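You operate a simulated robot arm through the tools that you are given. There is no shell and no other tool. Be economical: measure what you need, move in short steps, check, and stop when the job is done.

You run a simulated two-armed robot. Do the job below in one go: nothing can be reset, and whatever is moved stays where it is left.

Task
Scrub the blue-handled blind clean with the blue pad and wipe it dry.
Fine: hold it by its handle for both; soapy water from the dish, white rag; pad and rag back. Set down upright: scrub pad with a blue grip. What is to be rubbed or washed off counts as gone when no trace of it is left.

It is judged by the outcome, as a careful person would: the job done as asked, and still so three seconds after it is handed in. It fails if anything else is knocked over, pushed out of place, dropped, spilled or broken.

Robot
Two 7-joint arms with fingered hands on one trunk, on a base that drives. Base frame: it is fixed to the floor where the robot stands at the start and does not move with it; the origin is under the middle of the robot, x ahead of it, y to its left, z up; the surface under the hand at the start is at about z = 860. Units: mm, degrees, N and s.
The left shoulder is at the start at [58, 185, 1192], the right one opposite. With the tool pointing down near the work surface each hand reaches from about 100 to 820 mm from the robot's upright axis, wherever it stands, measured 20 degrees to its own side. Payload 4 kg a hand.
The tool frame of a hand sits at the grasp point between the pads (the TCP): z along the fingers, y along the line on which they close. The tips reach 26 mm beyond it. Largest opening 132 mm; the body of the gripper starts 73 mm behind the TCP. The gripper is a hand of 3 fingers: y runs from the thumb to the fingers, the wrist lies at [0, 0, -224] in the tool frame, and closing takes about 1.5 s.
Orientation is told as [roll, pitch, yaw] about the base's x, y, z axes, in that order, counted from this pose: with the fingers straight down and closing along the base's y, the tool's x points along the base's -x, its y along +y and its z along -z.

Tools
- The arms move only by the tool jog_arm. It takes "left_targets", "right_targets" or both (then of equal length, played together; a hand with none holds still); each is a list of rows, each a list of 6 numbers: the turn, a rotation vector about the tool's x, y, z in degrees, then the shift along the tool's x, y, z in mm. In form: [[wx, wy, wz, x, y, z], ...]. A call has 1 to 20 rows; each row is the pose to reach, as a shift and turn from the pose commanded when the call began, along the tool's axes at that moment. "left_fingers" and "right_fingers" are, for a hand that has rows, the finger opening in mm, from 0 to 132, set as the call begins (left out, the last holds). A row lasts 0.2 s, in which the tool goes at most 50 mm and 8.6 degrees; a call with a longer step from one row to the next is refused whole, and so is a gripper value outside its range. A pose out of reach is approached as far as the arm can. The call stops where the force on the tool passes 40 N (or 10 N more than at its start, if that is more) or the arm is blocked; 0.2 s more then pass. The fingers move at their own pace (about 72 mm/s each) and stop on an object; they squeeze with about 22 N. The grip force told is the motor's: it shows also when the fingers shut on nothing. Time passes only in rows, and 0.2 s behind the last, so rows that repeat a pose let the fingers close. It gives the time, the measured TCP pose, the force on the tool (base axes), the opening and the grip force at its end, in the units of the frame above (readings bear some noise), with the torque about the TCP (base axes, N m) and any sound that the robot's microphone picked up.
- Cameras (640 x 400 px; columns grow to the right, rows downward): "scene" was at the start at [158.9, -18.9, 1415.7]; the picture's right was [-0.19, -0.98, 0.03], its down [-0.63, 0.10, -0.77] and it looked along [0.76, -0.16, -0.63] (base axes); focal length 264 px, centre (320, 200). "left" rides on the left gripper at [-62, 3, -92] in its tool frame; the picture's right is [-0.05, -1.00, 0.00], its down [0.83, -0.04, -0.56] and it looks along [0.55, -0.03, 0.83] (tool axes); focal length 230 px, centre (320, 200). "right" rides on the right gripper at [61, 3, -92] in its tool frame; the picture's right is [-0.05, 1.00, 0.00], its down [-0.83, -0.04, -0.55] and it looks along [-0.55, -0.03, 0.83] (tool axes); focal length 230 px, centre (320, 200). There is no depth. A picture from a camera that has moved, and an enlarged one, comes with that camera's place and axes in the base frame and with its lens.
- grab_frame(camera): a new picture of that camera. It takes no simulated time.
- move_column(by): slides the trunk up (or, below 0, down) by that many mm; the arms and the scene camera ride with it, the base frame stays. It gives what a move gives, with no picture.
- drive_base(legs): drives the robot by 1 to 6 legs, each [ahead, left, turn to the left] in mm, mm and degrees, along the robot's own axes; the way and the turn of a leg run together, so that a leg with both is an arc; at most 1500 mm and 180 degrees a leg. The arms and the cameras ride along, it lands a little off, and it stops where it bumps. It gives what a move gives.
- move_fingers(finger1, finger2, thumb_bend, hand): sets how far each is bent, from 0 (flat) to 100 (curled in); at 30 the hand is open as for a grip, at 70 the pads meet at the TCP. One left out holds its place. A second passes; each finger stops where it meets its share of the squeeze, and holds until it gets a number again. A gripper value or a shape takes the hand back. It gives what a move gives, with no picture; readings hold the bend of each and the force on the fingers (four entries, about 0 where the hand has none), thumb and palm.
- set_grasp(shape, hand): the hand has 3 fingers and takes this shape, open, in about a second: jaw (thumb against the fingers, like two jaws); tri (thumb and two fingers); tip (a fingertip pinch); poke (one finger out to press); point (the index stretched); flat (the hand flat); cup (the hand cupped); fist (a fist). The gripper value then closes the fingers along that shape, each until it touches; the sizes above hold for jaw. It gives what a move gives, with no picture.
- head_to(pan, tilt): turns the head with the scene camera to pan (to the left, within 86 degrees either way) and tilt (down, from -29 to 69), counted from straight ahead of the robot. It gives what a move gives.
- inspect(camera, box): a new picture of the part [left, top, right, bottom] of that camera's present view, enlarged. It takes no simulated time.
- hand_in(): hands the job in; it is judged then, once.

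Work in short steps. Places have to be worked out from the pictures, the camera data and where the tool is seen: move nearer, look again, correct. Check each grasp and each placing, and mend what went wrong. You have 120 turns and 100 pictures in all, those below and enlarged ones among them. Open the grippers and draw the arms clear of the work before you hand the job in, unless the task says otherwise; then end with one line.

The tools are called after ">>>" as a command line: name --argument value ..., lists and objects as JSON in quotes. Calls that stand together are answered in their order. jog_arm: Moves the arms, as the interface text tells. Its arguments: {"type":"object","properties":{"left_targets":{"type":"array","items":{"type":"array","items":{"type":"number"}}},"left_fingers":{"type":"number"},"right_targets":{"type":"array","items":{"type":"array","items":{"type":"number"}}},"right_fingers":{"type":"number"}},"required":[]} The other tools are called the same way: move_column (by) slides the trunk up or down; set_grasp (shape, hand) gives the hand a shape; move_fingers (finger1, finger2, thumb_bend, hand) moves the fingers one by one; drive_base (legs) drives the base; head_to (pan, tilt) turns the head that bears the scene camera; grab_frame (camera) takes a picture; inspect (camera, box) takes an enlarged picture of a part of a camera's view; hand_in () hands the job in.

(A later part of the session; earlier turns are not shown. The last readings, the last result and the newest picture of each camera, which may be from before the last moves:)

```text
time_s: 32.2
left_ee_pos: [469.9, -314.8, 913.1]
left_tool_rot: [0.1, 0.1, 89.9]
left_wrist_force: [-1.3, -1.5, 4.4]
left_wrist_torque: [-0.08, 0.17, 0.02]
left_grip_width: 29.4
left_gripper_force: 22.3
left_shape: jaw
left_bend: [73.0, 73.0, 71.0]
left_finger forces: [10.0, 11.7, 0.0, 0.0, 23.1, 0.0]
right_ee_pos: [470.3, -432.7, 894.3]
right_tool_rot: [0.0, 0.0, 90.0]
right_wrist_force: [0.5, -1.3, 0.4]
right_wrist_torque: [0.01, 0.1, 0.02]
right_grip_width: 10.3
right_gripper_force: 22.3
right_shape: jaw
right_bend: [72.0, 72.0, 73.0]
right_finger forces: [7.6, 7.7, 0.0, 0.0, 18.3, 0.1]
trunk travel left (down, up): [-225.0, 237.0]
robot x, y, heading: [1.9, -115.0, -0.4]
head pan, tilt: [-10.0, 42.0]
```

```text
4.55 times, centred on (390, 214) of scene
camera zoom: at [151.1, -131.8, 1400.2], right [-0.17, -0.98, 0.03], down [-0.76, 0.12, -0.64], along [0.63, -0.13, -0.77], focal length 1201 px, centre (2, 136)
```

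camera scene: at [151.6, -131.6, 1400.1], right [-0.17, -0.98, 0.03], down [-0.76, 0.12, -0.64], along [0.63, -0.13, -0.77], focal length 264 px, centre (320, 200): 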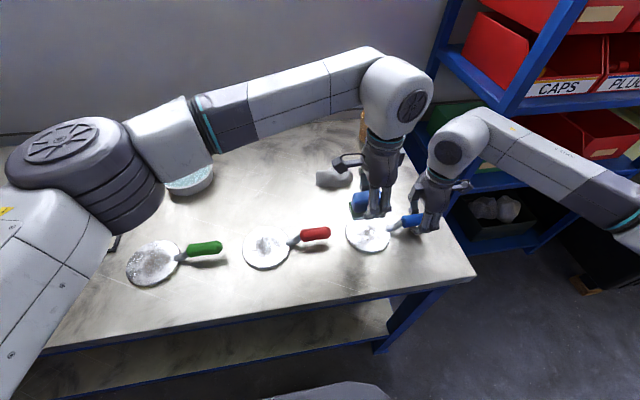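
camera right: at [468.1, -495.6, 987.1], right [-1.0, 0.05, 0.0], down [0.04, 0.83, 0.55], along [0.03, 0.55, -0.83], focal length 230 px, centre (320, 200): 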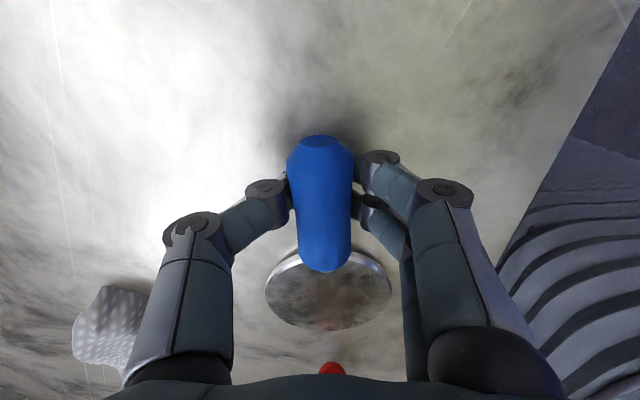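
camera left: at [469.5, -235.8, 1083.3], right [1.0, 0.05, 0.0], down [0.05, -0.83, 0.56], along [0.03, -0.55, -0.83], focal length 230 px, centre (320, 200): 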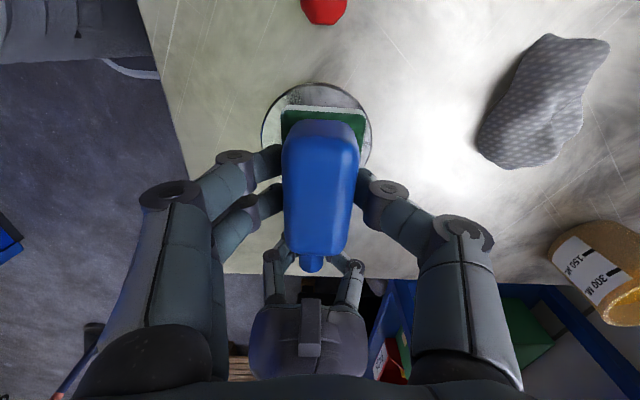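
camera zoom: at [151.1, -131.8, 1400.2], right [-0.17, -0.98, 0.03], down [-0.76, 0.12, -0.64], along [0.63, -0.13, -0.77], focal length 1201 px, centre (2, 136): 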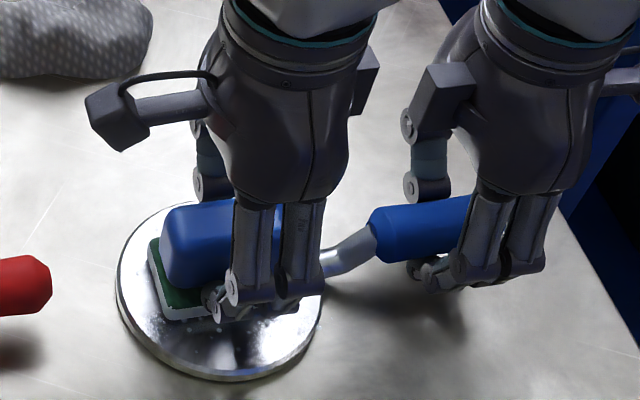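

Force has eased to 4 N; I press 2 mm deeper and repeat the pattern, then lift to look.

>>> jog_arm --left_targets '[[0, 0, 0, 0, 0, 1.5], [0, 0, 0, 8, 16, 1.5], [0, 0, 0, 8, 32, 1.5], [0, 0, 0, -6, 34, 1.5], [0, 0, 0, -12, 16, 1.5], [0, 0, 0, -15, 0, 1.5], [0, 0, 0, -12, -16, 1.5], [0, 0, 0, -6, -34, 1.5], [0, 0, 0, 8, -32, 1.5], [0, 0, 0, 12, -16, 1.5], [0, 0, 0, 12, 0, 1.5], [0, 0, 0, 10, 16, 1.5], [0, 0, 0, 0, 26, 1.5], [0, 0, 0, 0, 10, 1.5], [0, 0, 0, 0, -10, 1.5], [0, 0, 0, 0, -26, 1.5], [0, 0, 0, 0, 0, 1.5], [0, 0, 0, 0, 0, -30], [0, 0, 0, -40, 0, -60], [0, 0, 0, -80, 0, -80]]'

>>> inspect --camera "scene" --box '[320, 170, 460, 258]'

>>> grab_frame --camera "right"

>>> grab_frame --camera "left"

```text
time_s: 36.4
left_ee_pos: [472.5, -231.9, 991.2]
left_tool_rot: [0.0, 0.0, 90.0]
left_wrist_force: [0.5, 0.4, -1.2]
left_wrist_torque: [-0.02, 0.03, 0.02]
left_grip_width: 28.7
left_gripper_force: 21.6
left_shape: jaw
left_bend: [73.0, 73.0, 71.0]
left_finger forces: [9.7, 9.2, 0.0, 0.0, 22.4, 0.0]
right_ee_pos: [470.3, -432.0, 893.8]
right_tool_rot: [-0.1, 0.0, 90.0]
right_wrist_force: [-0.2, 1.1, -3.1]
right_wrist_torque: [-0.01, 0.12, 0.0]
right_grip_width: 10.7
right_gripper_force: 22.0
right_shape: jaw
right_bend: [72.0, 72.0, 73.0]
right_finger forces: [7.6, 7.2, 0.0, 0.0, 17.0, 0.0]
trunk travel left (down, up): [-225.0, 237.0]
robot x, y, heading: [3.1, -118.5, -0.2]
head pan, tilt: [-10.0, 42.0]
```

```text
4.55 times, centred on (390, 214) of scene
camera zoom: at [150.9, -131.2, 1400.2], right [-0.17, -0.98, 0.03], down [-0.76, 0.12, -0.64], along [0.63, -0.13, -0.77], focal length 1201 px, centre (2, 136)
```

zoom: 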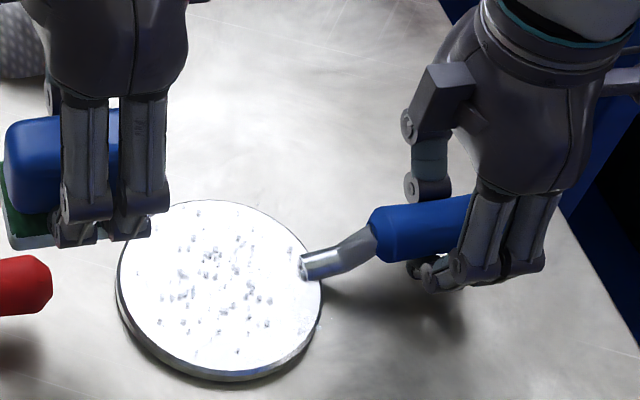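

```text
67 pictures are left
camera right: at [467.5, -495.2, 987.5], right [-1.0, 0.05, 0.0], down [0.04, 0.83, 0.55], along [0.03, 0.55, -0.83], focal length 230 px, centre (320, 200)
```

right: 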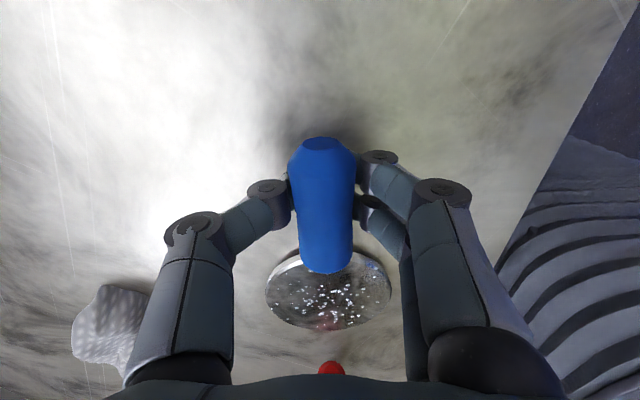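

```text
66 pictures are left
camera left: at [469.2, -171.1, 1082.3], right [1.0, 0.05, 0.0], down [0.04, -0.83, 0.56], along [0.03, -0.55, -0.83], focal length 230 px, centre (320, 200)
```

left: 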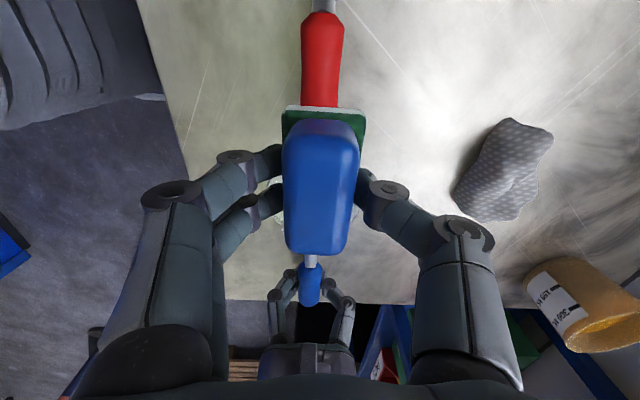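

The disc now carries foam/droplets. I shift the left hand aside to view the disc's top from above with its camera.

>>> jog_arm --left_targets '[[0, 0, 0, 0, 25, -35], [0, 0, 0, 10, 55, -70], [0, 0, 0, 30, 85, -70], [0, 0, 0, 50, 112, -70], [0, 0, 0, 50, 112, -70]]'

>>> inspect --camera "left" --box '[310, 60, 510, 185]'

>>> inspect --camera "right" --box '[250, 230, 410, 330]'

```text
time_s: 37.6
left_ee_pos: [358.3, -282.9, 1059.0]
left_tool_rot: [0.1, 0.0, 90.1]
left_wrist_force: [-0.8, 0.4, -0.8]
left_wrist_torque: [0.0, 0.0, 0.0]
left_grip_width: 28.8
left_gripper_force: 22.1
left_shape: jaw
left_bend: [73.0, 73.0, 71.0]
left_finger forces: [9.9, 9.3, 0.0, 0.0, 22.5, 0.0]
right_ee_pos: [471.0, -433.5, 894.1]
right_tool_rot: [0.1, 0.0, 90.0]
right_wrist_force: [0.1, -0.8, -2.5]
right_wrist_torque: [0.01, 0.11, 0.03]
right_grip_width: 10.3
right_gripper_force: 22.4
right_shape: jaw
right_bend: [72.0, 72.0, 73.0]
right_finger forces: [6.8, 7.3, 0.0, 0.1, 16.5, 0.0]
trunk travel left (down, up): [-225.0, 237.0]
robot x, y, heading: [-0.7, -115.1, -0.3]
head pan, tilt: [-10.0, 42.0]
```

```text
3.20 times, centred on (410, 122) of left
camera zoom: at [355.9, -221.6, 1151.1], right [1.0, 0.05, 0.0], down [0.05, -0.83, 0.56], along [0.03, -0.55, -0.83], focal length 736 px, centre (32, 448)
```

zoom: 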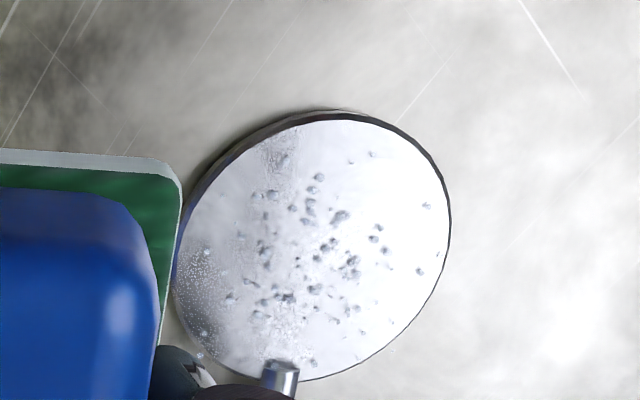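

```text
4.00 times, centred on (330, 280) of right
camera zoom: at [468.1, -495.8, 987.0], right [-1.0, 0.05, 0.0], down [0.04, 0.83, 0.55], along [0.03, 0.55, -0.83], focal length 920 px, centre (280, -120)
```

zoom: 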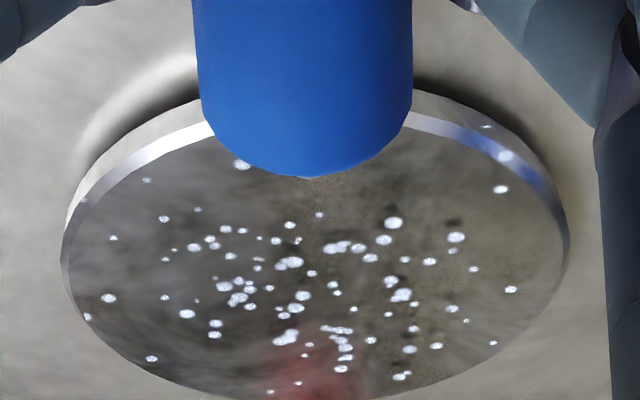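

Top dirt looks gone apart from foam, with a faint speckled zone toward the near/handle edge. I make a second, fuller scrub pass with wider edge coverage.

>>> jog_arm --left_targets '[[0, 0, 0, 0, -40, 0], [0, 0, 0, 0, -80, 0], [0, 0, 0, 20, -112, 20], [0, 0, 0, 32, -112, 60], [0, 0, 0, 32, -112, 100], [0, 0, 0, 32, -112, 130], [0, 0, 0, 32, -112, 141], [0, 0, 0, 32, -112, 145], [0, 0, 0, 32, -112, 146], [0, 0, 0, 32, -112, 147]]'

```text
time_s: 39.8
left_ee_pos: [471.8, -315.5, 915.0]
left_tool_rot: [0.0, 0.0, 90.1]
left_wrist_force: [0.2, -0.9, -1.2]
left_wrist_torque: [0.03, 0.02, -0.02]
left_grip_width: 28.3
left_gripper_force: 21.9
left_shape: jaw
left_bend: [73.0, 73.0, 71.0]
left_finger forces: [9.8, 9.2, 0.0, 0.0, 22.6, 0.0]
right_ee_pos: [470.6, -433.5, 895.4]
right_tool_rot: [0.2, 0.1, 90.0]
right_wrist_force: [0.9, 0.0, -3.2]
right_wrist_torque: [-0.02, 0.09, 0.02]
right_grip_width: 10.4
right_gripper_force: 22.0
right_shape: jaw
right_bend: [72.0, 72.0, 73.0]
right_finger forces: [6.4, 7.1, 0.0, 0.0, 15.7, 0.0]
trunk travel left (down, up): [-225.0, 237.0]
robot x, y, heading: [0.9, -115.0, 0.1]
head pan, tilt: [-10.0, 42.0]
```

No contact yet; ease down further.

>>> jog_arm --left_targets '[[0, 0, 0, 0, 0, 1], [0, 0, 0, 0, 0, 2], [0, 0, 0, 0, 0, 3], [0, 0, 0, 0, 0, 3]]'

```text
time_s: 40.8
left_ee_pos: [471.0, -315.4, 913.5]
left_tool_rot: [-0.1, -0.1, 90.0]
left_wrist_force: [1.3, 0.6, 6.0]
left_wrist_torque: [-0.06, 0.17, -0.04]
left_grip_width: 28.7
left_gripper_force: 22.1
left_shape: jaw
left_bend: [73.0, 73.0, 71.0]
left_finger forces: [9.7, 10.0, 0.0, 0.0, 23.4, 0.0]
right_ee_pos: [469.9, -432.9, 894.6]
right_tool_rot: [0.1, -0.1, 90.0]
right_wrist_force: [-0.6, -0.2, -6.0]
right_wrist_torque: [-0.03, 0.09, -0.01]
right_grip_width: 10.2
right_gripper_force: 21.9
right_shape: jaw
right_bend: [72.0, 72.0, 73.0]
right_finger forces: [6.9, 7.5, 0.1, 0.0, 16.0, 0.1]
trunk travel left (down, up): [-225.0, 237.0]
robot x, y, heading: [1.7, -115.2, -0.3]
head pan, tilt: [-10.0, 42.0]
```

6 N contact. Scrub again with wider coverage, slightly deeper.

>>> jog_arm --left_targets '[[0, 0, 0, 0, 0, 1], [0, 0, 0, 6, 18, 1], [0, 0, 0, 12, 34, 1], [0, 0, 0, 18, 34, 1], [0, 0, 0, 0, 34, 1], [0, 0, 0, -16, 26, 1], [0, 0, 0, -22, 10, 1], [0, 0, 0, -22, -10, 1], [0, 0, 0, -16, -26, 1], [0, 0, 0, 0, -34, 1], [0, 0, 0, 18, -34, 1], [0, 0, 0, 12, -30, 1], [0, 0, 0, 12, -14, 1], [0, 0, 0, 13, 4, 1], [0, 0, 0, 12, 22, 1], [0, 0, 0, 0, 22, 1], [0, 0, 0, -8, 6, 1], [0, 0, 0, -8, -12, 1], [0, 0, 0, 2, -24, 1], [0, 0, 0, 4, -8, 1]]'

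>>> jog_arm --left_targets '[[0, 0, 0, 0, 10, 0], [0, 0, 0, 5, 28, 0], [0, 0, 0, 2, 12, 0], [0, 0, 0, -4, -6, 0], [0, 0, 0, -4, -22, 0], [0, 0, 0, -16, -12, 0], [0, 0, 0, -24, 4, 0], [0, 0, 0, -16, 20, 0], [0, 0, 0, -6, 8, 0], [0, 0, 0, -4, 8, -20], [0, 0, 0, -4, 20, -60], [0, 0, 0, -4, 50, -100], [0, 0, 0, -4, 90, -140], [0, 0, 0, -20, 120, -148], [0, 0, 0, -30, 125, -148]]'

>>> inspect --camera "left" --box '[310, 60, 510, 185]'

>>> inspect --camera "scene" --box '[320, 180, 440, 255]'

>>> inspect --camera "right" --box '[250, 230, 410, 330]'

```text
time_s: 45.0
left_ee_pos: [480.9, -321.1, 912.9]
left_tool_rot: [-0.1, -0.1, 90.1]
left_wrist_force: [4.0, 1.0, 12.8]
left_wrist_torque: [-0.04, 0.1, -0.01]
left_grip_width: 29.9
left_gripper_force: 22.0
left_shape: jaw
left_bend: [73.0, 74.0, 71.0]
left_finger forces: [11.0, 16.1, 0.0, 0.1, 30.6, 0.0]
right_ee_pos: [470.7, -434.0, 893.6]
right_tool_rot: [0.0, 0.1, 90.0]
right_wrist_force: [-1.7, -0.8, -7.4]
right_wrist_torque: [0.01, 0.14, -0.02]
right_grip_width: 9.8
right_gripper_force: 22.6
right_shape: jaw
right_bend: [72.0, 72.0, 73.0]
right_finger forces: [7.5, 8.0, 0.0, 0.0, 15.9, 0.0]
trunk travel left (down, up): [-225.0, 237.0]
robot x, y, heading: [-2.2, -116.0, -0.3]
head pan, tilt: [-10.0, 42.0]
```

```text
refused: row 13 steps farther than a row can; nothing moved
```

```text
3.20 times, centred on (410, 122) of left
camera zoom: at [476.9, -259.2, 1004.4], right [1.0, 0.05, 0.0], down [0.04, -0.83, 0.56], along [0.03, -0.55, -0.83], focal length 736 px, centre (32, 448)
```

zoom: 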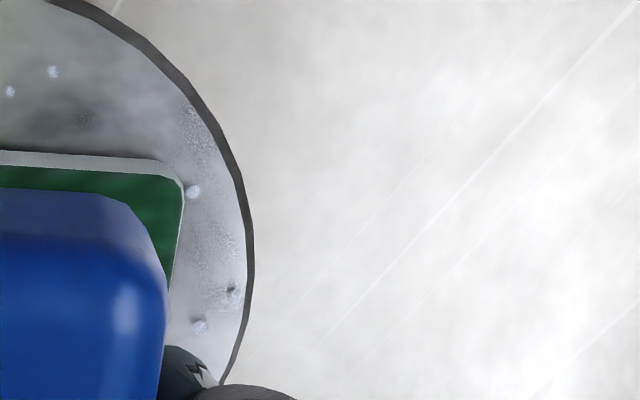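

```text
5.33 times, centred on (380, 218) of scene
camera zoom: at [150.8, -132.1, 1400.2], right [-0.17, -0.98, 0.02], down [-0.76, 0.12, -0.64], along [0.63, -0.13, -0.77], focal length 1409 px, centre (0, 107)
```

zoom: 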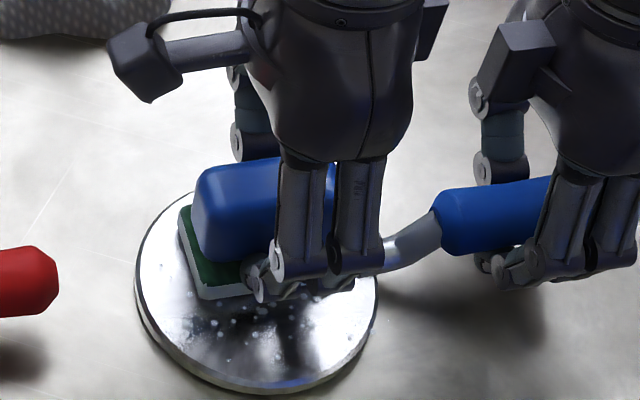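

```text
4.00 times, centred on (330, 280) of right
camera zoom: at [467.4, -495.8, 987.1], right [-1.0, 0.05, 0.0], down [0.04, 0.83, 0.55], along [0.03, 0.55, -0.83], focal length 920 px, centre (280, -120)
```

zoom: 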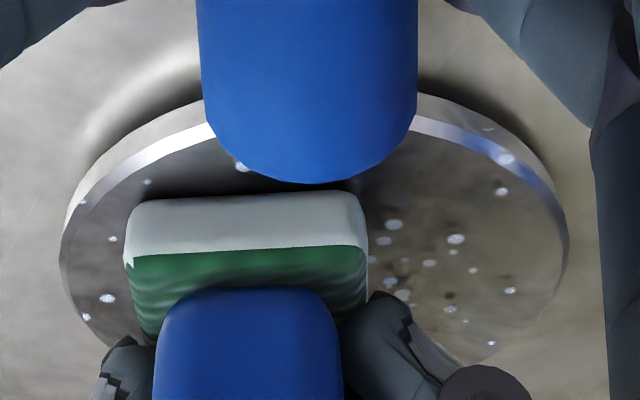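

The second call was refused for one overlong step. There's a faint brownish tint on the near (-x) side; I concentrate there and then lift to look.

>>> jog_arm --left_targets '[[0, 0, 0, 0, 20, 0], [0, 0, 0, 12, 40, 0], [0, 0, 0, 4, 44, 0], [0, 0, 0, 6, 26, 0], [0, 0, 0, -6, 26, 0], [0, 0, 0, -12, 44, 0], [0, 0, 0, -20, 30, 0], [0, 0, 0, -24, 12, 0], [0, 0, 0, -10, 14, 0], [0, 0, 0, 6, 32, 0], [0, 0, 0, 6, 12, 0], [0, 0, 0, 4, -6, 0], [0, 0, 0, -4, -18, 0], [0, 0, 0, -16, -4, 0], [0, 0, 0, -4, 8, 0], [0, 0, 0, -4, 8, -20], [0, 0, 0, -4, 20, -60], [0, 0, 0, -4, 45, -100], [0, 0, 0, -12, 75, -130], [0, 0, 0, -20, 110, -145]]'

>>> inspect --camera "left" --box '[310, 60, 510, 185]'

>>> inspect --camera "right" --box '[250, 230, 410, 330]'

```text
time_s: 49.2
left_ee_pos: [366.4, -299.1, 1056.5]
left_tool_rot: [0.0, 0.0, 90.1]
left_wrist_force: [-0.8, 0.0, -1.5]
left_wrist_torque: [0.02, 0.01, 0.0]
left_grip_width: 28.9
left_gripper_force: 22.0
left_shape: jaw
left_bend: [73.0, 73.0, 71.0]
left_finger forces: [10.1, 9.2, 0.0, 0.0, 22.5, 0.0]
right_ee_pos: [470.4, -434.0, 894.2]
right_tool_rot: [0.0, 0.0, 90.0]
right_wrist_force: [0.1, 0.2, -2.3]
right_wrist_torque: [0.01, 0.04, -0.02]
right_grip_width: 9.5
right_gripper_force: 22.1
right_shape: jaw
right_bend: [72.0, 72.0, 74.0]
right_finger forces: [6.1, 6.5, 0.0, 0.0, 14.4, 0.0]
trunk travel left (down, up): [-225.0, 237.0]
robot x, y, heading: [-0.5, -117.8, -0.2]
head pan, tilt: [-10.0, 42.0]
```

```text
3.20 times, centred on (410, 122) of left
camera zoom: at [362.9, -238.3, 1148.2], right [1.0, 0.05, 0.0], down [0.04, -0.83, 0.55], along [0.03, -0.55, -0.83], focal length 736 px, centre (32, 448)
```

zoom: 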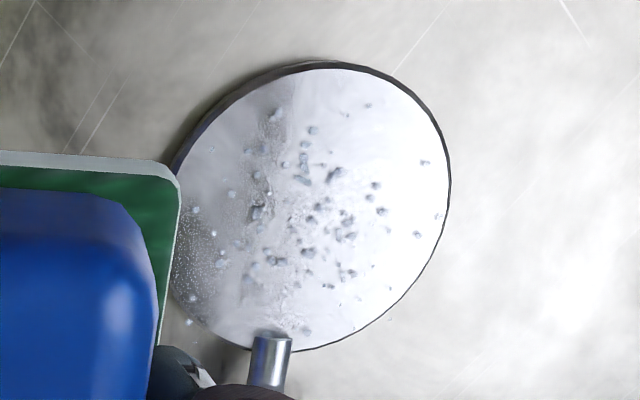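

```text
4.00 times, centred on (330, 280) of right
camera zoom: at [466.8, -496.1, 987.5], right [-1.0, 0.05, 0.0], down [0.04, 0.83, 0.56], along [0.03, 0.55, -0.83], focal length 920 px, centre (280, -120)
```

zoom: 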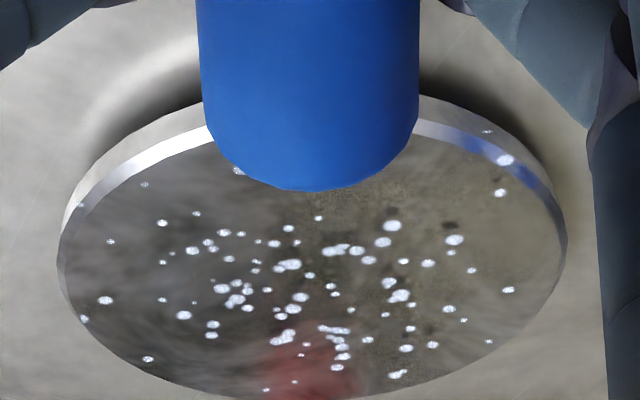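

Some speckle texture persists; I take a closer look from the left camera to tell residue from film or material.

>>> jog_arm --left_targets '[[0, 0, 0, 15, -7, 40], [0, 0, 0, 31, -14, 75], [0, 0, 0, 31, -14, 96], [0, 0, 0, 31, -14, 96]]'

>>> inspect --camera "left" --box '[350, 60, 510, 160]'

```text
time_s: 50.2
left_ee_pos: [383.2, -329.5, 958.5]
left_tool_rot: [-0.1, 0.0, 90.0]
left_wrist_force: [0.8, -0.4, -0.5]
left_wrist_torque: [0.01, -0.01, -0.02]
left_grip_width: 28.7
left_gripper_force: 22.3
left_shape: jaw
left_bend: [73.0, 73.0, 71.0]
left_finger forces: [10.0, 9.3, 0.0, 0.0, 22.4, 0.0]
right_ee_pos: [470.4, -434.6, 893.5]
right_tool_rot: [0.1, -0.1, 90.0]
right_wrist_force: [0.2, 0.8, -3.4]
right_wrist_torque: [0.03, 0.13, 0.06]
right_grip_width: 9.5
right_gripper_force: 22.2
right_shape: jaw
right_bend: [72.0, 72.0, 74.0]
right_finger forces: [6.1, 6.4, 0.0, 0.0, 14.3, 0.0]
trunk travel left (down, up): [-225.0, 237.0]
robot x, y, heading: [3.5, -118.4, -0.1]
head pan, tilt: [-10.0, 42.0]
```

```text
4.00 times, centred on (430, 110) of left
camera zoom: at [379.9, -268.3, 1050.9], right [1.0, 0.05, 0.0], down [0.04, -0.83, 0.56], along [0.03, -0.55, -0.83], focal length 920 px, centre (-120, 560)
```

zoom: 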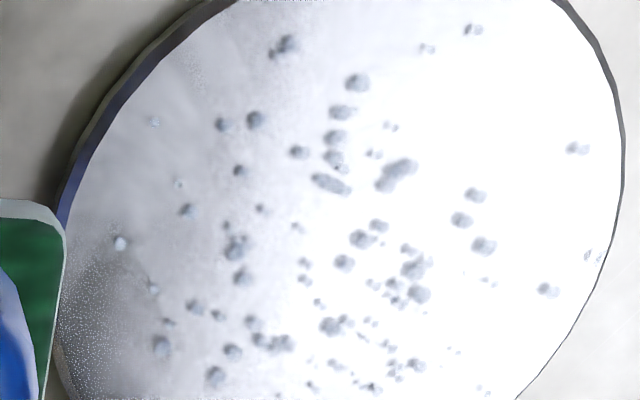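

The speckle is just reflection grain; only water/soap drops remain. I carry the pad back above its original spot (660,-77).

>>> jog_arm --left_targets '[[0, 0, 0, 0, 0, -45], [0, 0, 0, -30, -30, -60], [0, 0, 0, -60, -62, -60], [0, 0, 0, -90, -95, -60], [0, 0, 0, -120, -128, -60], [0, 0, 0, -150, -161, -60], [0, 0, 0, -180, -194, -60], [0, 0, 0, -210, -227, -60], [0, 0, 0, -235, -257, -60], [0, 0, 0, -253, -277, -40], [0, 0, 0, -253, -277, 0], [0, 0, 0, -253, -277, 30], [0, 0, 0, -253, -277, 45], [0, 0, 0, -253, -277, 50]]'

>>> inspect --camera "scene" --box '[190, 110, 350, 210]'

```text
time_s: 53.2
left_ee_pos: [660.7, -76.1, 909.7]
left_tool_rot: [0.1, 0.1, 90.1]
left_wrist_force: [0.4, 0.3, -0.6]
left_wrist_torque: [0.01, 0.02, -0.02]
left_grip_width: 28.7
left_gripper_force: 21.4
left_shape: jaw
left_bend: [73.0, 73.0, 71.0]
left_finger forces: [9.9, 9.2, 0.1, 0.0, 22.4, 0.0]
right_ee_pos: [470.8, -433.3, 894.3]
right_tool_rot: [0.1, 0.0, 89.9]
right_wrist_force: [0.6, 0.7, -3.1]
right_wrist_torque: [0.03, 0.07, -0.02]
right_grip_width: 9.1
right_gripper_force: 21.8
right_shape: jaw
right_bend: [72.0, 72.0, 74.0]
right_finger forces: [6.0, 6.3, 0.1, 0.0, 14.1, 0.0]
trunk travel left (down, up): [-225.0, 237.0]
robot x, y, heading: [-2.8, -118.1, 0.0]
head pan, tilt: [-10.0, 42.0]
```

```text
4.00 times, centred on (270, 160) of scene
camera zoom: at [151.1, -132.3, 1400.2], right [-0.17, -0.98, 0.02], down [-0.76, 0.12, -0.64], along [0.63, -0.13, -0.77], focal length 1056 px, centre (520, 360)
```

zoom: 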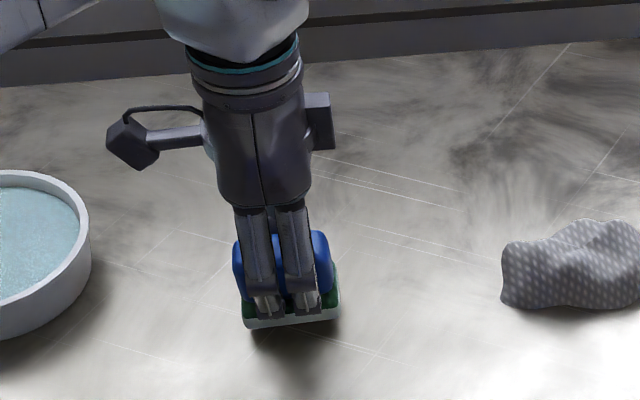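

Just above the table; I ease down to light contact.

>>> jog_arm --left_targets '[[0, 0, 0, 0, 0, 2], [0, 0, 0, 0, 0, 4], [0, 0, 0, 0, 0, 5], [0, 0, 0, 0, 0, 6], [0, 0, 0, 0, 0, 6]]'

```text
time_s: 54.4
left_ee_pos: [659.4, -76.9, 904.2]
left_tool_rot: [-0.1, 0.1, 90.1]
left_wrist_force: [-0.1, -0.5, -1.2]
left_wrist_torque: [0.01, 0.01, 0.0]
left_grip_width: 28.8
left_gripper_force: 21.8
left_shape: jaw
left_bend: [73.0, 73.0, 71.0]
left_finger forces: [10.0, 9.2, 0.1, 0.0, 22.4, 0.0]
right_ee_pos: [470.3, -433.5, 894.1]
right_tool_rot: [0.1, 0.0, 90.0]
right_wrist_force: [-0.4, -0.5, -3.0]
right_wrist_torque: [-0.01, 0.09, 0.0]
right_grip_width: 9.5
right_gripper_force: 22.4
right_shape: jaw
right_bend: [72.0, 72.0, 74.0]
right_finger forces: [6.0, 6.2, 0.0, 0.0, 14.2, 0.1]
trunk travel left (down, up): [-225.0, 237.0]
robot x, y, heading: [3.5, -118.0, -0.4]
head pan, tilt: [-10.0, 42.0]
```

Still no contact; a little further.

>>> jog_arm --left_targets '[[0, 0, 0, 0, 0, 1], [0, 0, 0, 0, 0, 2], [0, 0, 0, 0, 0, 3], [0, 0, 0, 0, 0, 3]]'

```text
time_s: 55.4
left_ee_pos: [659.0, -78.5, 902.9]
left_tool_rot: [-0.1, 0.0, 90.1]
left_wrist_force: [-1.3, 1.1, 8.3]
left_wrist_torque: [0.07, 0.21, 0.01]
left_grip_width: 28.6
left_gripper_force: 21.9
left_shape: jaw
left_bend: [73.0, 73.0, 71.0]
left_finger forces: [10.4, 9.4, 0.1, 0.1, 23.2, 0.1]
right_ee_pos: [469.8, -433.9, 893.7]
right_tool_rot: [0.0, 0.0, 90.0]
right_wrist_force: [0.2, 0.2, -2.8]
right_wrist_torque: [0.0, 0.07, -0.03]
right_grip_width: 9.3
right_gripper_force: 22.1
right_shape: jaw
right_bend: [72.0, 72.0, 74.0]
right_finger forces: [6.0, 6.4, 0.0, 0.0, 14.2, 0.0]
trunk travel left (down, up): [-225.0, 237.0]
robot x, y, heading: [0.5, -118.4, -0.2]
head pan, tilt: [-10.0, 42.0]
```

Contact made (8 N). Release and rise clear.

>>> jog_arm --left_targets '[[0, 0, 0, 0, 0, -1], [0, 0, 0, 0, 0, -1], [0, 0, 0, 0, 0, -1], [0, 0, 0, 0, 0, -1], [0, 0, 0, 0, 0, -1], [0, 0, 0, 0, 0, -30], [0, 0, 0, 0, 0, -70], [0, 0, 0, 0, 0, -115]]' --left_fingers 95

>>> grab_frame --camera "left"

>>> inspect --camera "scene" --box '[220, 140, 380, 240]'

```text
time_s: 57.2
left_ee_pos: [660.5, -76.4, 1014.9]
left_tool_rot: [0.0, 0.1, 90.1]
left_wrist_force: [0.1, 0.0, 0.2]
left_wrist_torque: [0.01, -0.05, 0.0]
left_grip_width: 94.5
left_gripper_force: 0.1
left_shape: jaw
left_bend: [66.0, 66.0, 63.0]
left_finger forces: [0.1, 0.1, 0.0, 0.0, 0.0, 0.0]
right_ee_pos: [468.9, -432.9, 893.3]
right_tool_rot: [0.0, -0.1, 90.0]
right_wrist_force: [0.5, -0.7, -3.0]
right_wrist_torque: [-0.01, 0.06, 0.01]
right_grip_width: 9.4
right_gripper_force: 21.7
right_shape: jaw
right_bend: [72.0, 72.0, 74.0]
right_finger forces: [6.0, 6.4, 0.0, 0.0, 14.0, 0.0]
trunk travel left (down, up): [-225.0, 237.0]
robot x, y, heading: [-0.4, -118.6, -0.1]
head pan, tilt: [-10.0, 42.0]
```

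```text
56 pictures are left
camera left: at [657.3, -15.8, 1105.5], right [1.0, 0.05, 0.0], down [0.04, -0.83, 0.56], along [0.03, -0.55, -0.83], focal length 230 px, centre (320, 200)
```

left: 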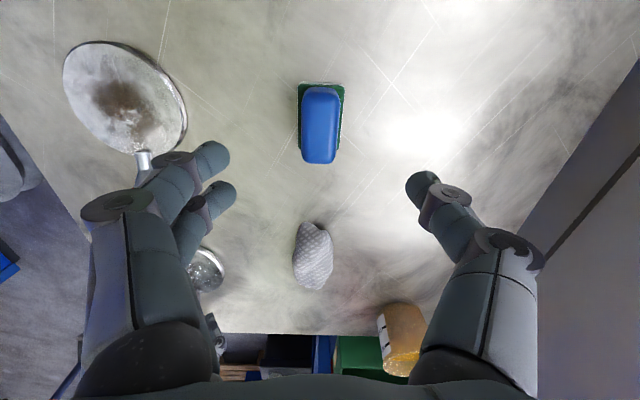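

```text
4.00 times, centred on (300, 190) of scene
camera zoom: at [150.1, -132.4, 1400.4], right [-0.17, -0.98, 0.02], down [-0.76, 0.12, -0.64], along [0.63, -0.13, -0.77], focal length 1056 px, centre (400, 240)
```

zoom: 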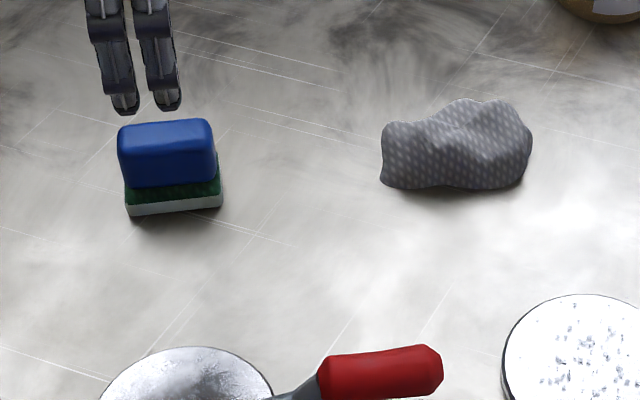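

Pad is back upright in its place. Now the left hand moves over the rag (≈(660,-270)) for a close look.

>>> jog_arm --left_targets '[[0, 0, 0, 45, 0, 0], [0, 0, 0, 90, 0, 0], [0, 0, 0, 135, 0, 0], [0, 0, 0, 175, 0, 10], [0, 0, 0, 194, 0, 25], [0, 0, 0, 194, 0, 25]]'

>>> grab_frame --camera "left"

```text
time_s: 58.6
left_ee_pos: [649.7, -255.7, 989.5]
left_tool_rot: [0.0, 0.0, 90.0]
left_wrist_force: [0.2, -0.1, -0.4]
left_wrist_torque: [-0.01, -0.03, -0.04]
left_grip_width: 94.4
left_gripper_force: 0.1
left_shape: jaw
left_bend: [66.0, 66.0, 63.0]
left_finger forces: [0.0, 0.0, 0.1, 0.0, 0.1, 0.1]
left hand out of reach, approached as far as the arm can: row 4, 5, 6
right_ee_pos: [469.6, -433.4, 892.8]
right_tool_rot: [0.0, -0.2, 90.2]
right_wrist_force: [0.1, 0.9, -3.7]
right_wrist_torque: [0.01, 0.09, -0.02]
right_grip_width: 9.5
right_gripper_force: 21.3
right_shape: jaw
right_bend: [72.0, 72.0, 74.0]
right_finger forces: [5.9, 6.1, 0.0, 0.0, 13.8, 0.0]
trunk travel left (down, up): [-225.0, 237.0]
robot x, y, heading: [-3.6, -111.2, -0.3]
head pan, tilt: [-10.0, 42.0]
```

```text
54 pictures are left
camera left: at [646.2, -194.8, 1081.4], right [1.0, 0.05, 0.0], down [0.04, -0.83, 0.55], along [0.03, -0.55, -0.83], focal length 230 px, centre (320, 200)
```

left: 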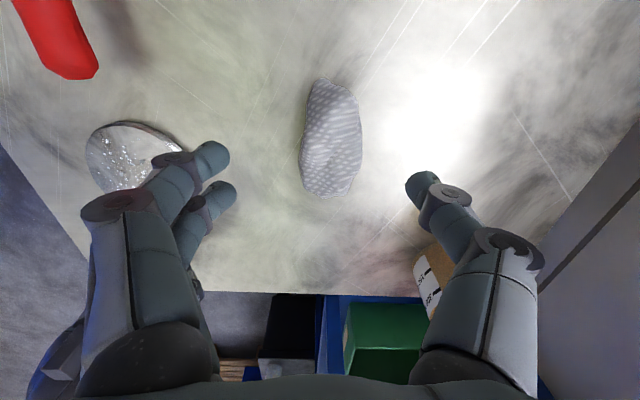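

The arm is at its reach limit at (650,-256); rag centre is ≈(660,-265). I tilt the wrist 15° toward +y to gain reach and check.

>>> jog_arm --left_targets '[[0, 8, 0, 0, 0, 0], [0, 15, 0, 0, 0, 0], [0, 15, 0, 0, 0, 0]]'

>>> grab_frame --camera "left"

```text
time_s: 59.4
left_ee_pos: [649.7, -254.4, 989.9]
left_tool_rot: [0.0, 15.0, 90.0]
left_wrist_force: [0.6, 0.1, 0.1]
left_wrist_torque: [0.02, -0.03, 0.02]
left_grip_width: 94.4
left_gripper_force: 0.0
left_shape: jaw
left_bend: [66.0, 66.0, 63.0]
left_finger forces: [0.1, 0.1, 0.0, 0.1, 0.0, 0.1]
right_ee_pos: [470.0, -433.4, 893.7]
right_tool_rot: [0.1, 0.0, 90.0]
right_wrist_force: [0.3, -0.1, -4.1]
right_wrist_torque: [0.01, 0.08, 0.02]
right_grip_width: 9.1
right_gripper_force: 21.9
right_shape: jaw
right_bend: [72.0, 72.0, 74.0]
right_finger forces: [5.9, 6.1, 0.1, 0.0, 13.5, 0.1]
trunk travel left (down, up): [-225.0, 237.0]
robot x, y, heading: [1.1, -116.1, -0.1]
head pan, tilt: [-10.0, 42.0]
```

```text
53 pictures are left
camera left: at [646.9, -171.6, 1062.2], right [1.0, 0.05, -0.01], down [0.04, -0.66, 0.75], along [0.03, -0.75, -0.66], focal length 230 px, centre (320, 200)
```

left: 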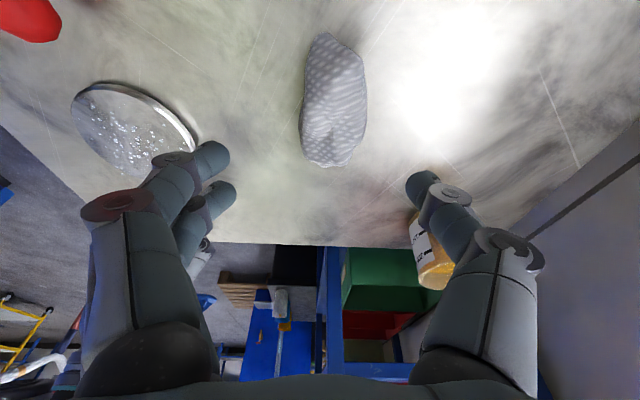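

Rag spans roughly y −215…−318, x 632…690. I descend around it to TCP ≈ (660,-262,892).

>>> jog_arm --left_targets '[[0, 15, 0, 0, 0, 0], [0, 15, 0, 0, 0, 0]]' --left_fingers 110

```text
refused: row 1 steps farther than a row can; nothing moved
```

Turns are relative to the current pose, so I use zero turn now.

>>> jog_arm --left_targets '[[0, 0, 0, -6, -5, 33], [0, 0, 0, -12, -10, 66], [0, 0, 0, -15, -10, 84], [0, 0, 0, -17.7, -10, 96.7]]' --left_fingers 110

>>> grab_frame --camera "left"

>>> inspect --camera "scene" --box '[260, 120, 420, 220]'

```text
time_s: 60.4
left_ee_pos: [658.8, -259.2, 891.3]
left_tool_rot: [0.1, 15.1, 90.1]
left_wrist_force: [0.0, 0.4, 0.3]
left_wrist_torque: [0.0, 0.0, 0.0]
left_grip_width: 109.7
left_gripper_force: 0.2
left_shape: jaw
left_bend: [56.0, 56.0, 52.0]
left_finger forces: [0.0, 0.1, 0.0, 0.0, 0.1, 0.1]
right_ee_pos: [471.1, -433.3, 894.6]
right_tool_rot: [0.1, 0.0, 90.1]
right_wrist_force: [-0.9, -0.1, -1.9]
right_wrist_torque: [0.0, 0.09, 0.03]
right_grip_width: 9.4
right_gripper_force: 22.2
right_shape: jaw
right_bend: [72.0, 72.0, 74.0]
right_finger forces: [5.8, 6.0, 0.0, 0.0, 13.3, 0.0]
trunk travel left (down, up): [-225.0, 237.0]
robot x, y, heading: [4.6, -114.8, 0.0]
head pan, tilt: [-10.0, 42.0]
```

```text
52 pictures are left
camera left: at [656.6, -176.8, 964.2], right [1.0, 0.05, -0.01], down [0.05, -0.66, 0.75], along [0.03, -0.75, -0.66], focal length 230 px, centre (320, 200)
```

left: 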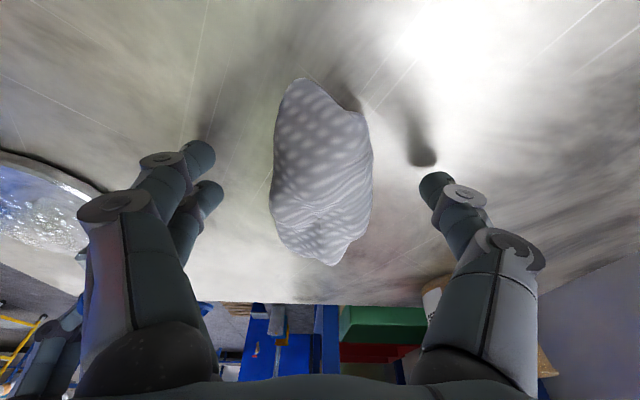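

```text
4.00 times, centred on (340, 170) of scene
camera zoom: at [151.3, -132.3, 1400.2], right [-0.17, -0.98, 0.02], down [-0.76, 0.12, -0.64], along [0.63, -0.13, -0.77], focal length 1056 px, centre (240, 320)
```

zoom: 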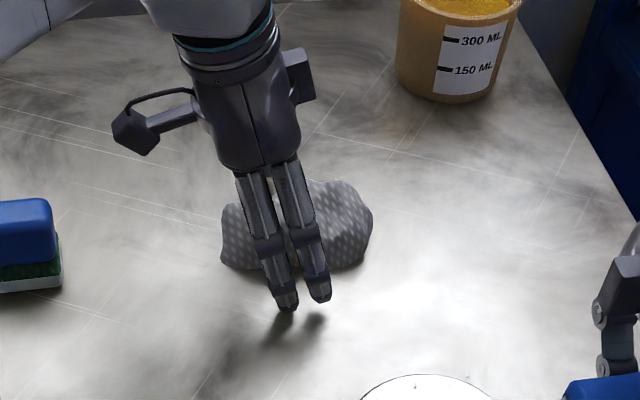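

Fingers straddle the rag, centred. I close on it.

>>> jog_arm --left_targets '[[0, 0, 0, 0, 0, 0], [0, 0, 0, 0, 0, 0], [0, 0, 0, 0, 0, 0], [0, 0, 0, 0, 0, 0], [0, 0, 0, 0, 0, 0], [0, 0, 0, 0, 0, 0], [0, 0, 0, 0, 0, 0], [0, 0, 0, 0, 0, 0]]' --left_fingers 0

>>> grab_frame --camera "left"

```text
time_s: 62.2
left_ee_pos: [660.2, -259.2, 891.6]
left_tool_rot: [-0.1, 15.0, 90.1]
left_wrist_force: [0.1, -0.3, 0.4]
left_wrist_torque: [0.02, -0.03, 0.0]
left_grip_width: 43.9
left_gripper_force: 22.8
left_shape: jaw
left_bend: [73.0, 74.0, 70.0]
left_finger forces: [9.9, 9.7, 0.1, 0.1, 19.1, 0.1]
right_ee_pos: [468.4, -433.0, 894.6]
right_tool_rot: [0.1, 0.0, 90.0]
right_wrist_force: [-0.7, 0.8, -3.1]
right_wrist_torque: [0.01, 0.06, -0.01]
right_grip_width: 9.1
right_gripper_force: 21.9
right_shape: jaw
right_bend: [72.0, 72.0, 74.0]
right_finger forces: [5.8, 6.1, 0.0, 0.0, 13.4, 0.0]
trunk travel left (down, up): [-225.0, 237.0]
robot x, y, heading: [0.3, -117.3, 0.0]
head pan, tilt: [-10.0, 42.0]
```

```text
50 pictures are left
camera left: at [656.3, -177.0, 964.6], right [1.0, 0.05, -0.01], down [0.04, -0.66, 0.75], along [0.03, -0.75, -0.66], focal length 230 px, centre (320, 200)
```

left: 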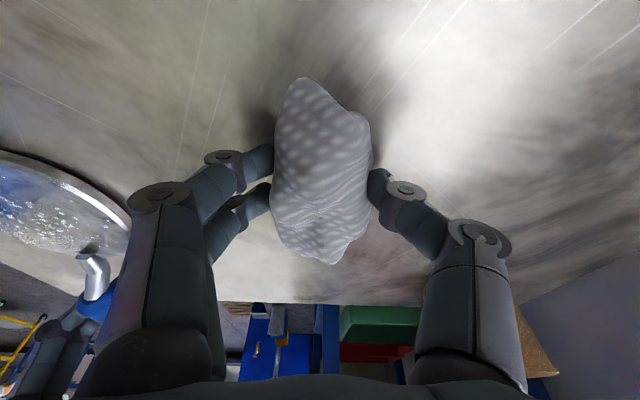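

Rag gripped. I keep the tilt (so its underside stays flat), lift it, and bring it above the disc with its far end short of the stem.

>>> jog_arm --left_targets '[[0, 0, 0, 9, 0, -35], [0, 0, 0, 18, 0, -70], [0, 0, 0, 28.2, 0, -105.3], [0, 0, 0, 37, 40, -103], [0, 0, 0, 46, 80, -101], [0, 0, 0, 54, 120, -98], [0, 0, 0, 62, 155, -96], [0, 0, 0, 69.7, 190, -94.2], [0, 0, 0, 69.7, 190, -94.2]]'

>>> grab_frame --camera "left"

>>> inspect --camera "scene" --box '[300, 110, 460, 260]'

```text
time_s: 64.2
left_ee_pos: [467.9, -302.1, 997.9]
left_tool_rot: [0.1, 15.0, 90.1]
left_wrist_force: [-0.5, 0.8, -0.8]
left_wrist_torque: [-0.02, 0.02, -0.01]
left_grip_width: 43.3
left_gripper_force: 21.6
left_shape: jaw
left_bend: [73.0, 74.0, 70.0]
left_finger forces: [9.8, 9.7, 0.0, 0.0, 19.0, 0.0]
right_ee_pos: [470.2, -433.1, 894.2]
right_tool_rot: [0.0, -0.1, 90.1]
right_wrist_force: [0.0, 0.5, -3.6]
right_wrist_torque: [-0.03, 0.11, 0.02]
right_grip_width: 9.1
right_gripper_force: 22.5
right_shape: jaw
right_bend: [72.0, 72.0, 74.0]
right_finger forces: [5.6, 5.8, 0.0, 0.0, 12.5, 0.0]
trunk travel left (down, up): [-225.0, 237.0]
robot x, y, heading: [1.0, -115.3, -0.1]
head pan, tilt: [-10.0, 42.0]
```

```text
49 pictures are left
camera left: at [464.8, -218.5, 1070.1], right [1.0, 0.05, -0.01], down [0.05, -0.66, 0.75], along [0.03, -0.75, -0.66], focal length 230 px, centre (320, 200)
```

left: 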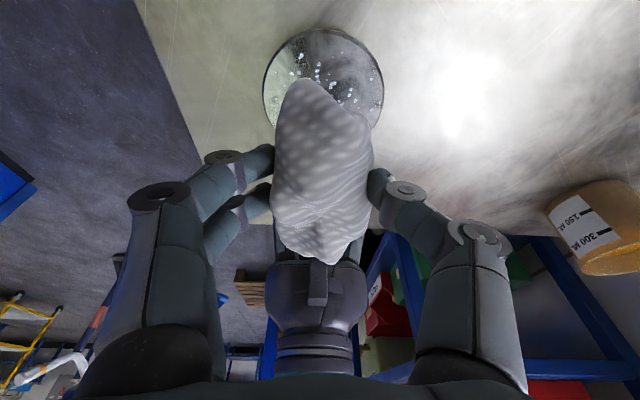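

```text
2.67 times, centred on (380, 185) of scene
camera zoom: at [151.6, -132.2, 1400.1], right [-0.17, -0.98, 0.03], down [-0.76, 0.12, -0.64], along [0.63, -0.13, -0.77], focal length 704 px, centre (160, 240)
```

zoom: 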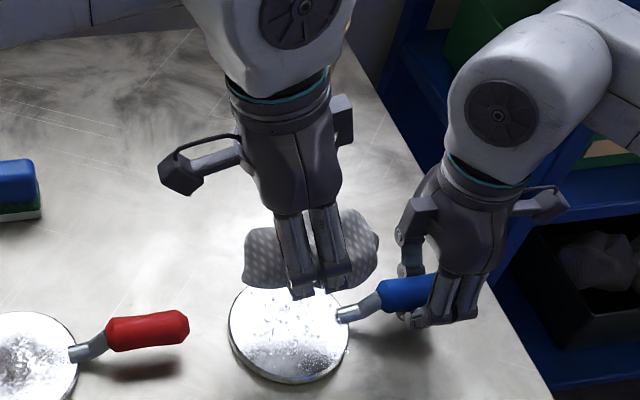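

Rag hangs correctly above the disc. I lower to contact in small steps at y≈-296.

>>> jog_arm --left_targets '[[0, 0, 0, -12, -2, 32], [0, 0, 0, -24, -2, 65], [0, 0, 0, -28, -2, 81.5], [0, 0, 0, -28.7, -2, 84], [0, 0, 0, -29.3, -2, 86], [0, 0, 0, -29.9, -2, 88], [0, 0, 0, -30.2, -2, 89.5], [0, 0, 0, -30.4, -2, 90.2]]'

```text
time_s: 66.0
left_ee_pos: [471.5, -298.6, 906.7]
left_tool_rot: [0.0, 15.1, 90.1]
left_wrist_force: [-0.1, 0.3, 0.5]
left_wrist_torque: [-0.02, -0.02, -0.07]
left_grip_width: 43.6
left_gripper_force: 22.1
left_shape: jaw
left_bend: [73.0, 74.0, 70.0]
left_finger forces: [9.4, 10.2, 0.0, 0.0, 19.1, 0.1]
right_ee_pos: [469.4, -433.6, 894.8]
right_tool_rot: [0.2, 0.1, 90.0]
right_wrist_force: [-0.3, -0.2, -4.5]
right_wrist_torque: [-0.02, 0.09, 0.01]
right_grip_width: 9.4
right_gripper_force: 21.7
right_shape: jaw
right_bend: [72.0, 72.0, 74.0]
right_finger forces: [5.9, 6.1, 0.0, 0.0, 13.7, 0.1]
trunk travel left (down, up): [-225.0, 237.0]
robot x, y, heading: [-0.0, -119.1, -0.1]
head pan, tilt: [-10.0, 42.0]
```

Nearly touching; continue down 4 mm.

>>> jog_arm --left_targets '[[0, 0, 0, -0.4, 0, 1.5], [0, 0, 0, -0.8, 0, 3], [0, 0, 0, -1, 0, 4], [0, 0, 0, -1, 0, 4]]'

```text
time_s: 67.0
left_ee_pos: [471.8, -298.3, 902.8]
left_tool_rot: [0.0, 15.1, 90.1]
left_wrist_force: [0.9, 2.3, 17.1]
left_wrist_torque: [-0.08, -0.1, 0.02]
left_grip_width: 44.1
left_gripper_force: 22.3
left_shape: jaw
left_bend: [74.0, 74.0, 70.0]
left_finger forces: [10.6, 12.9, 0.1, 0.0, 25.5, 0.0]
right_ee_pos: [470.5, -433.0, 894.0]
right_tool_rot: [0.1, 0.1, 90.0]
right_wrist_force: [-0.4, -1.6, -8.0]
right_wrist_torque: [0.01, 0.12, 0.01]
right_grip_width: 9.4
right_gripper_force: 22.4
right_shape: jaw
right_bend: [72.0, 72.0, 74.0]
right_finger forces: [6.5, 6.8, 0.0, 0.0, 15.8, 0.1]
trunk travel left (down, up): [-225.0, 237.0]
robot x, y, heading: [-1.0, -119.8, -0.0]
head pan, tilt: [-10.0, 42.0]
```

17 N contact. Wipe across the disc in overlapping strokes.

>>> jog_arm --left_targets '[[0, 0, 0, 0, 18, 0], [0, 0, 0, 0, 38, 0], [0, 0, 0, 0, 18, 0], [0, 0, 0, 0, 0, 0], [0, 0, 0, 0, -18, 0], [0, 0, 0, 0, -38, 0], [0, 0, 0, 7.7, -36, 2.1], [0, 0, 0, 7.7, -18, 2.1], [0, 0, 0, 7.7, 0, 2.1], [0, 0, 0, 7.7, 18, 2.1], [0, 0, 0, 7.7, 36, 2.1], [0, 0, 0, -6, 36, -1.6], [0, 0, 0, -15, 24, -4], [0, 0, 0, -15, 6, -4], [0, 0, 0, -15, -12, -4], [0, 0, 0, -15, -28, -4], [0, 0, 0, 0, -38, 0], [0, 0, 0, 0, -18, 0], [0, 0, 0, 0, 0, 0], [0, 0, 0, 0, 18, 0]]'

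>>> inspect --camera "right" --box '[250, 230, 410, 330]'

>>> inspect --camera "scene" --box '[320, 180, 440, 255]'

```text
time_s: 71.2
left_ee_pos: [453.1, -295.7, 902.0]
left_tool_rot: [0.1, 15.0, 90.1]
left_wrist_force: [0.0, -0.5, -0.2]
left_wrist_torque: [-0.02, 0.01, 0.02]
left_grip_width: 44.8
left_gripper_force: 22.1
left_shape: jaw
left_bend: [74.0, 74.0, 70.0]
left_finger forces: [10.2, 11.0, 0.0, 0.0, 20.3, 0.0]
right_ee_pos: [469.8, -433.9, 893.8]
right_tool_rot: [0.0, 0.0, 89.9]
right_wrist_force: [0.0, -0.7, -3.0]
right_wrist_torque: [-0.02, 0.04, 0.03]
right_grip_width: 8.0
right_gripper_force: 22.2
right_shape: jaw
right_bend: [73.0, 73.0, 75.0]
right_finger forces: [4.7, 5.4, 0.0, 0.0, 10.9, 0.1]
trunk travel left (down, up): [-225.0, 237.0]
robot x, y, heading: [0.2, -116.4, 0.1]
head pan, tilt: [-10.0, 42.0]
```

```text
4.00 times, centred on (330, 280) of right
camera zoom: at [467.4, -496.0, 987.3], right [-1.0, 0.05, 0.0], down [0.04, 0.83, 0.56], along [0.03, 0.55, -0.83], focal length 920 px, centre (280, -120)
```

zoom: 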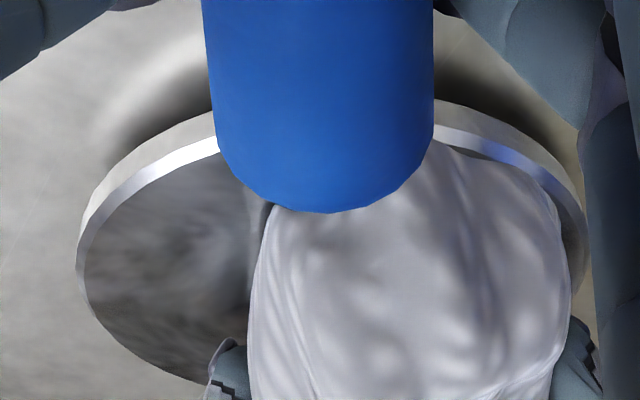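

```text
5.33 times, centred on (380, 218) of scene
camera zoom: at [150.6, -132.3, 1400.3], right [-0.17, -0.98, 0.02], down [-0.76, 0.12, -0.64], along [0.63, -0.13, -0.77], focal length 1409 px, centre (0, 107)
```

zoom: 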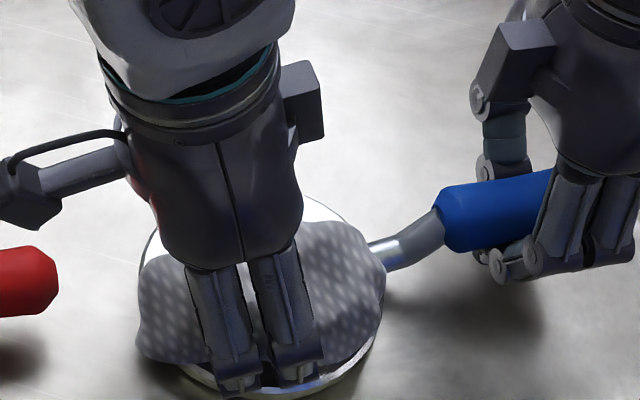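

The wiped area is drop-free; the press has faded to 0 N as the rag settled. I press 2.5 mm lower and repeat over all parts.

>>> jog_arm --left_targets '[[0, 0, 0, -0.6, -18, 2.4], [0, 0, 0, 7, -18, 4.5], [0, 0, 0, 7, 0, 4.5], [0, 0, 0, 7, 18, 4.5], [0, 0, 0, -0.6, 18, 2.4], [0, 0, 0, -14, 10, -1.2], [0, 0, 0, -16, -10, -1.6], [0, 0, 0, -16, -28, -1.6], [0, 0, 0, -8, -46, 0.4], [0, 0, 0, -0.6, -56, 2.4], [0, 0, 0, 7, -54, 4.5], [0, 0, 0, 7, -36, 4.5], [0, 0, 0, -0.6, -36, 2.4], [0, 0, 0, -0.6, -18, 2.4]]'

```text
time_s: 74.2
left_ee_pos: [470.8, -296.2, 900.2]
left_tool_rot: [-0.1, 15.2, 90.1]
left_wrist_force: [9.2, 0.5, 21.9]
left_wrist_torque: [-0.03, -0.38, 0.08]
left_grip_width: 46.5
left_gripper_force: 22.2
left_shape: jaw
left_bend: [76.0, 75.0, 70.0]
left_finger forces: [14.9, 9.7, 0.0, 0.1, 29.9, 0.0]
right_ee_pos: [470.1, -433.5, 895.1]
right_tool_rot: [0.1, 0.0, 90.1]
right_wrist_force: [-1.9, -0.7, -9.3]
right_wrist_torque: [0.04, 0.03, -0.03]
right_grip_width: 7.4
right_gripper_force: 22.5
right_shape: jaw
right_bend: [73.0, 73.0, 75.0]
right_finger forces: [5.9, 6.4, 0.0, 0.0, 12.5, 0.0]
trunk travel left (down, up): [-225.0, 237.0]
robot x, y, heading: [2.9, -114.0, -0.1]
head pan, tilt: [-10.0, 42.0]
```

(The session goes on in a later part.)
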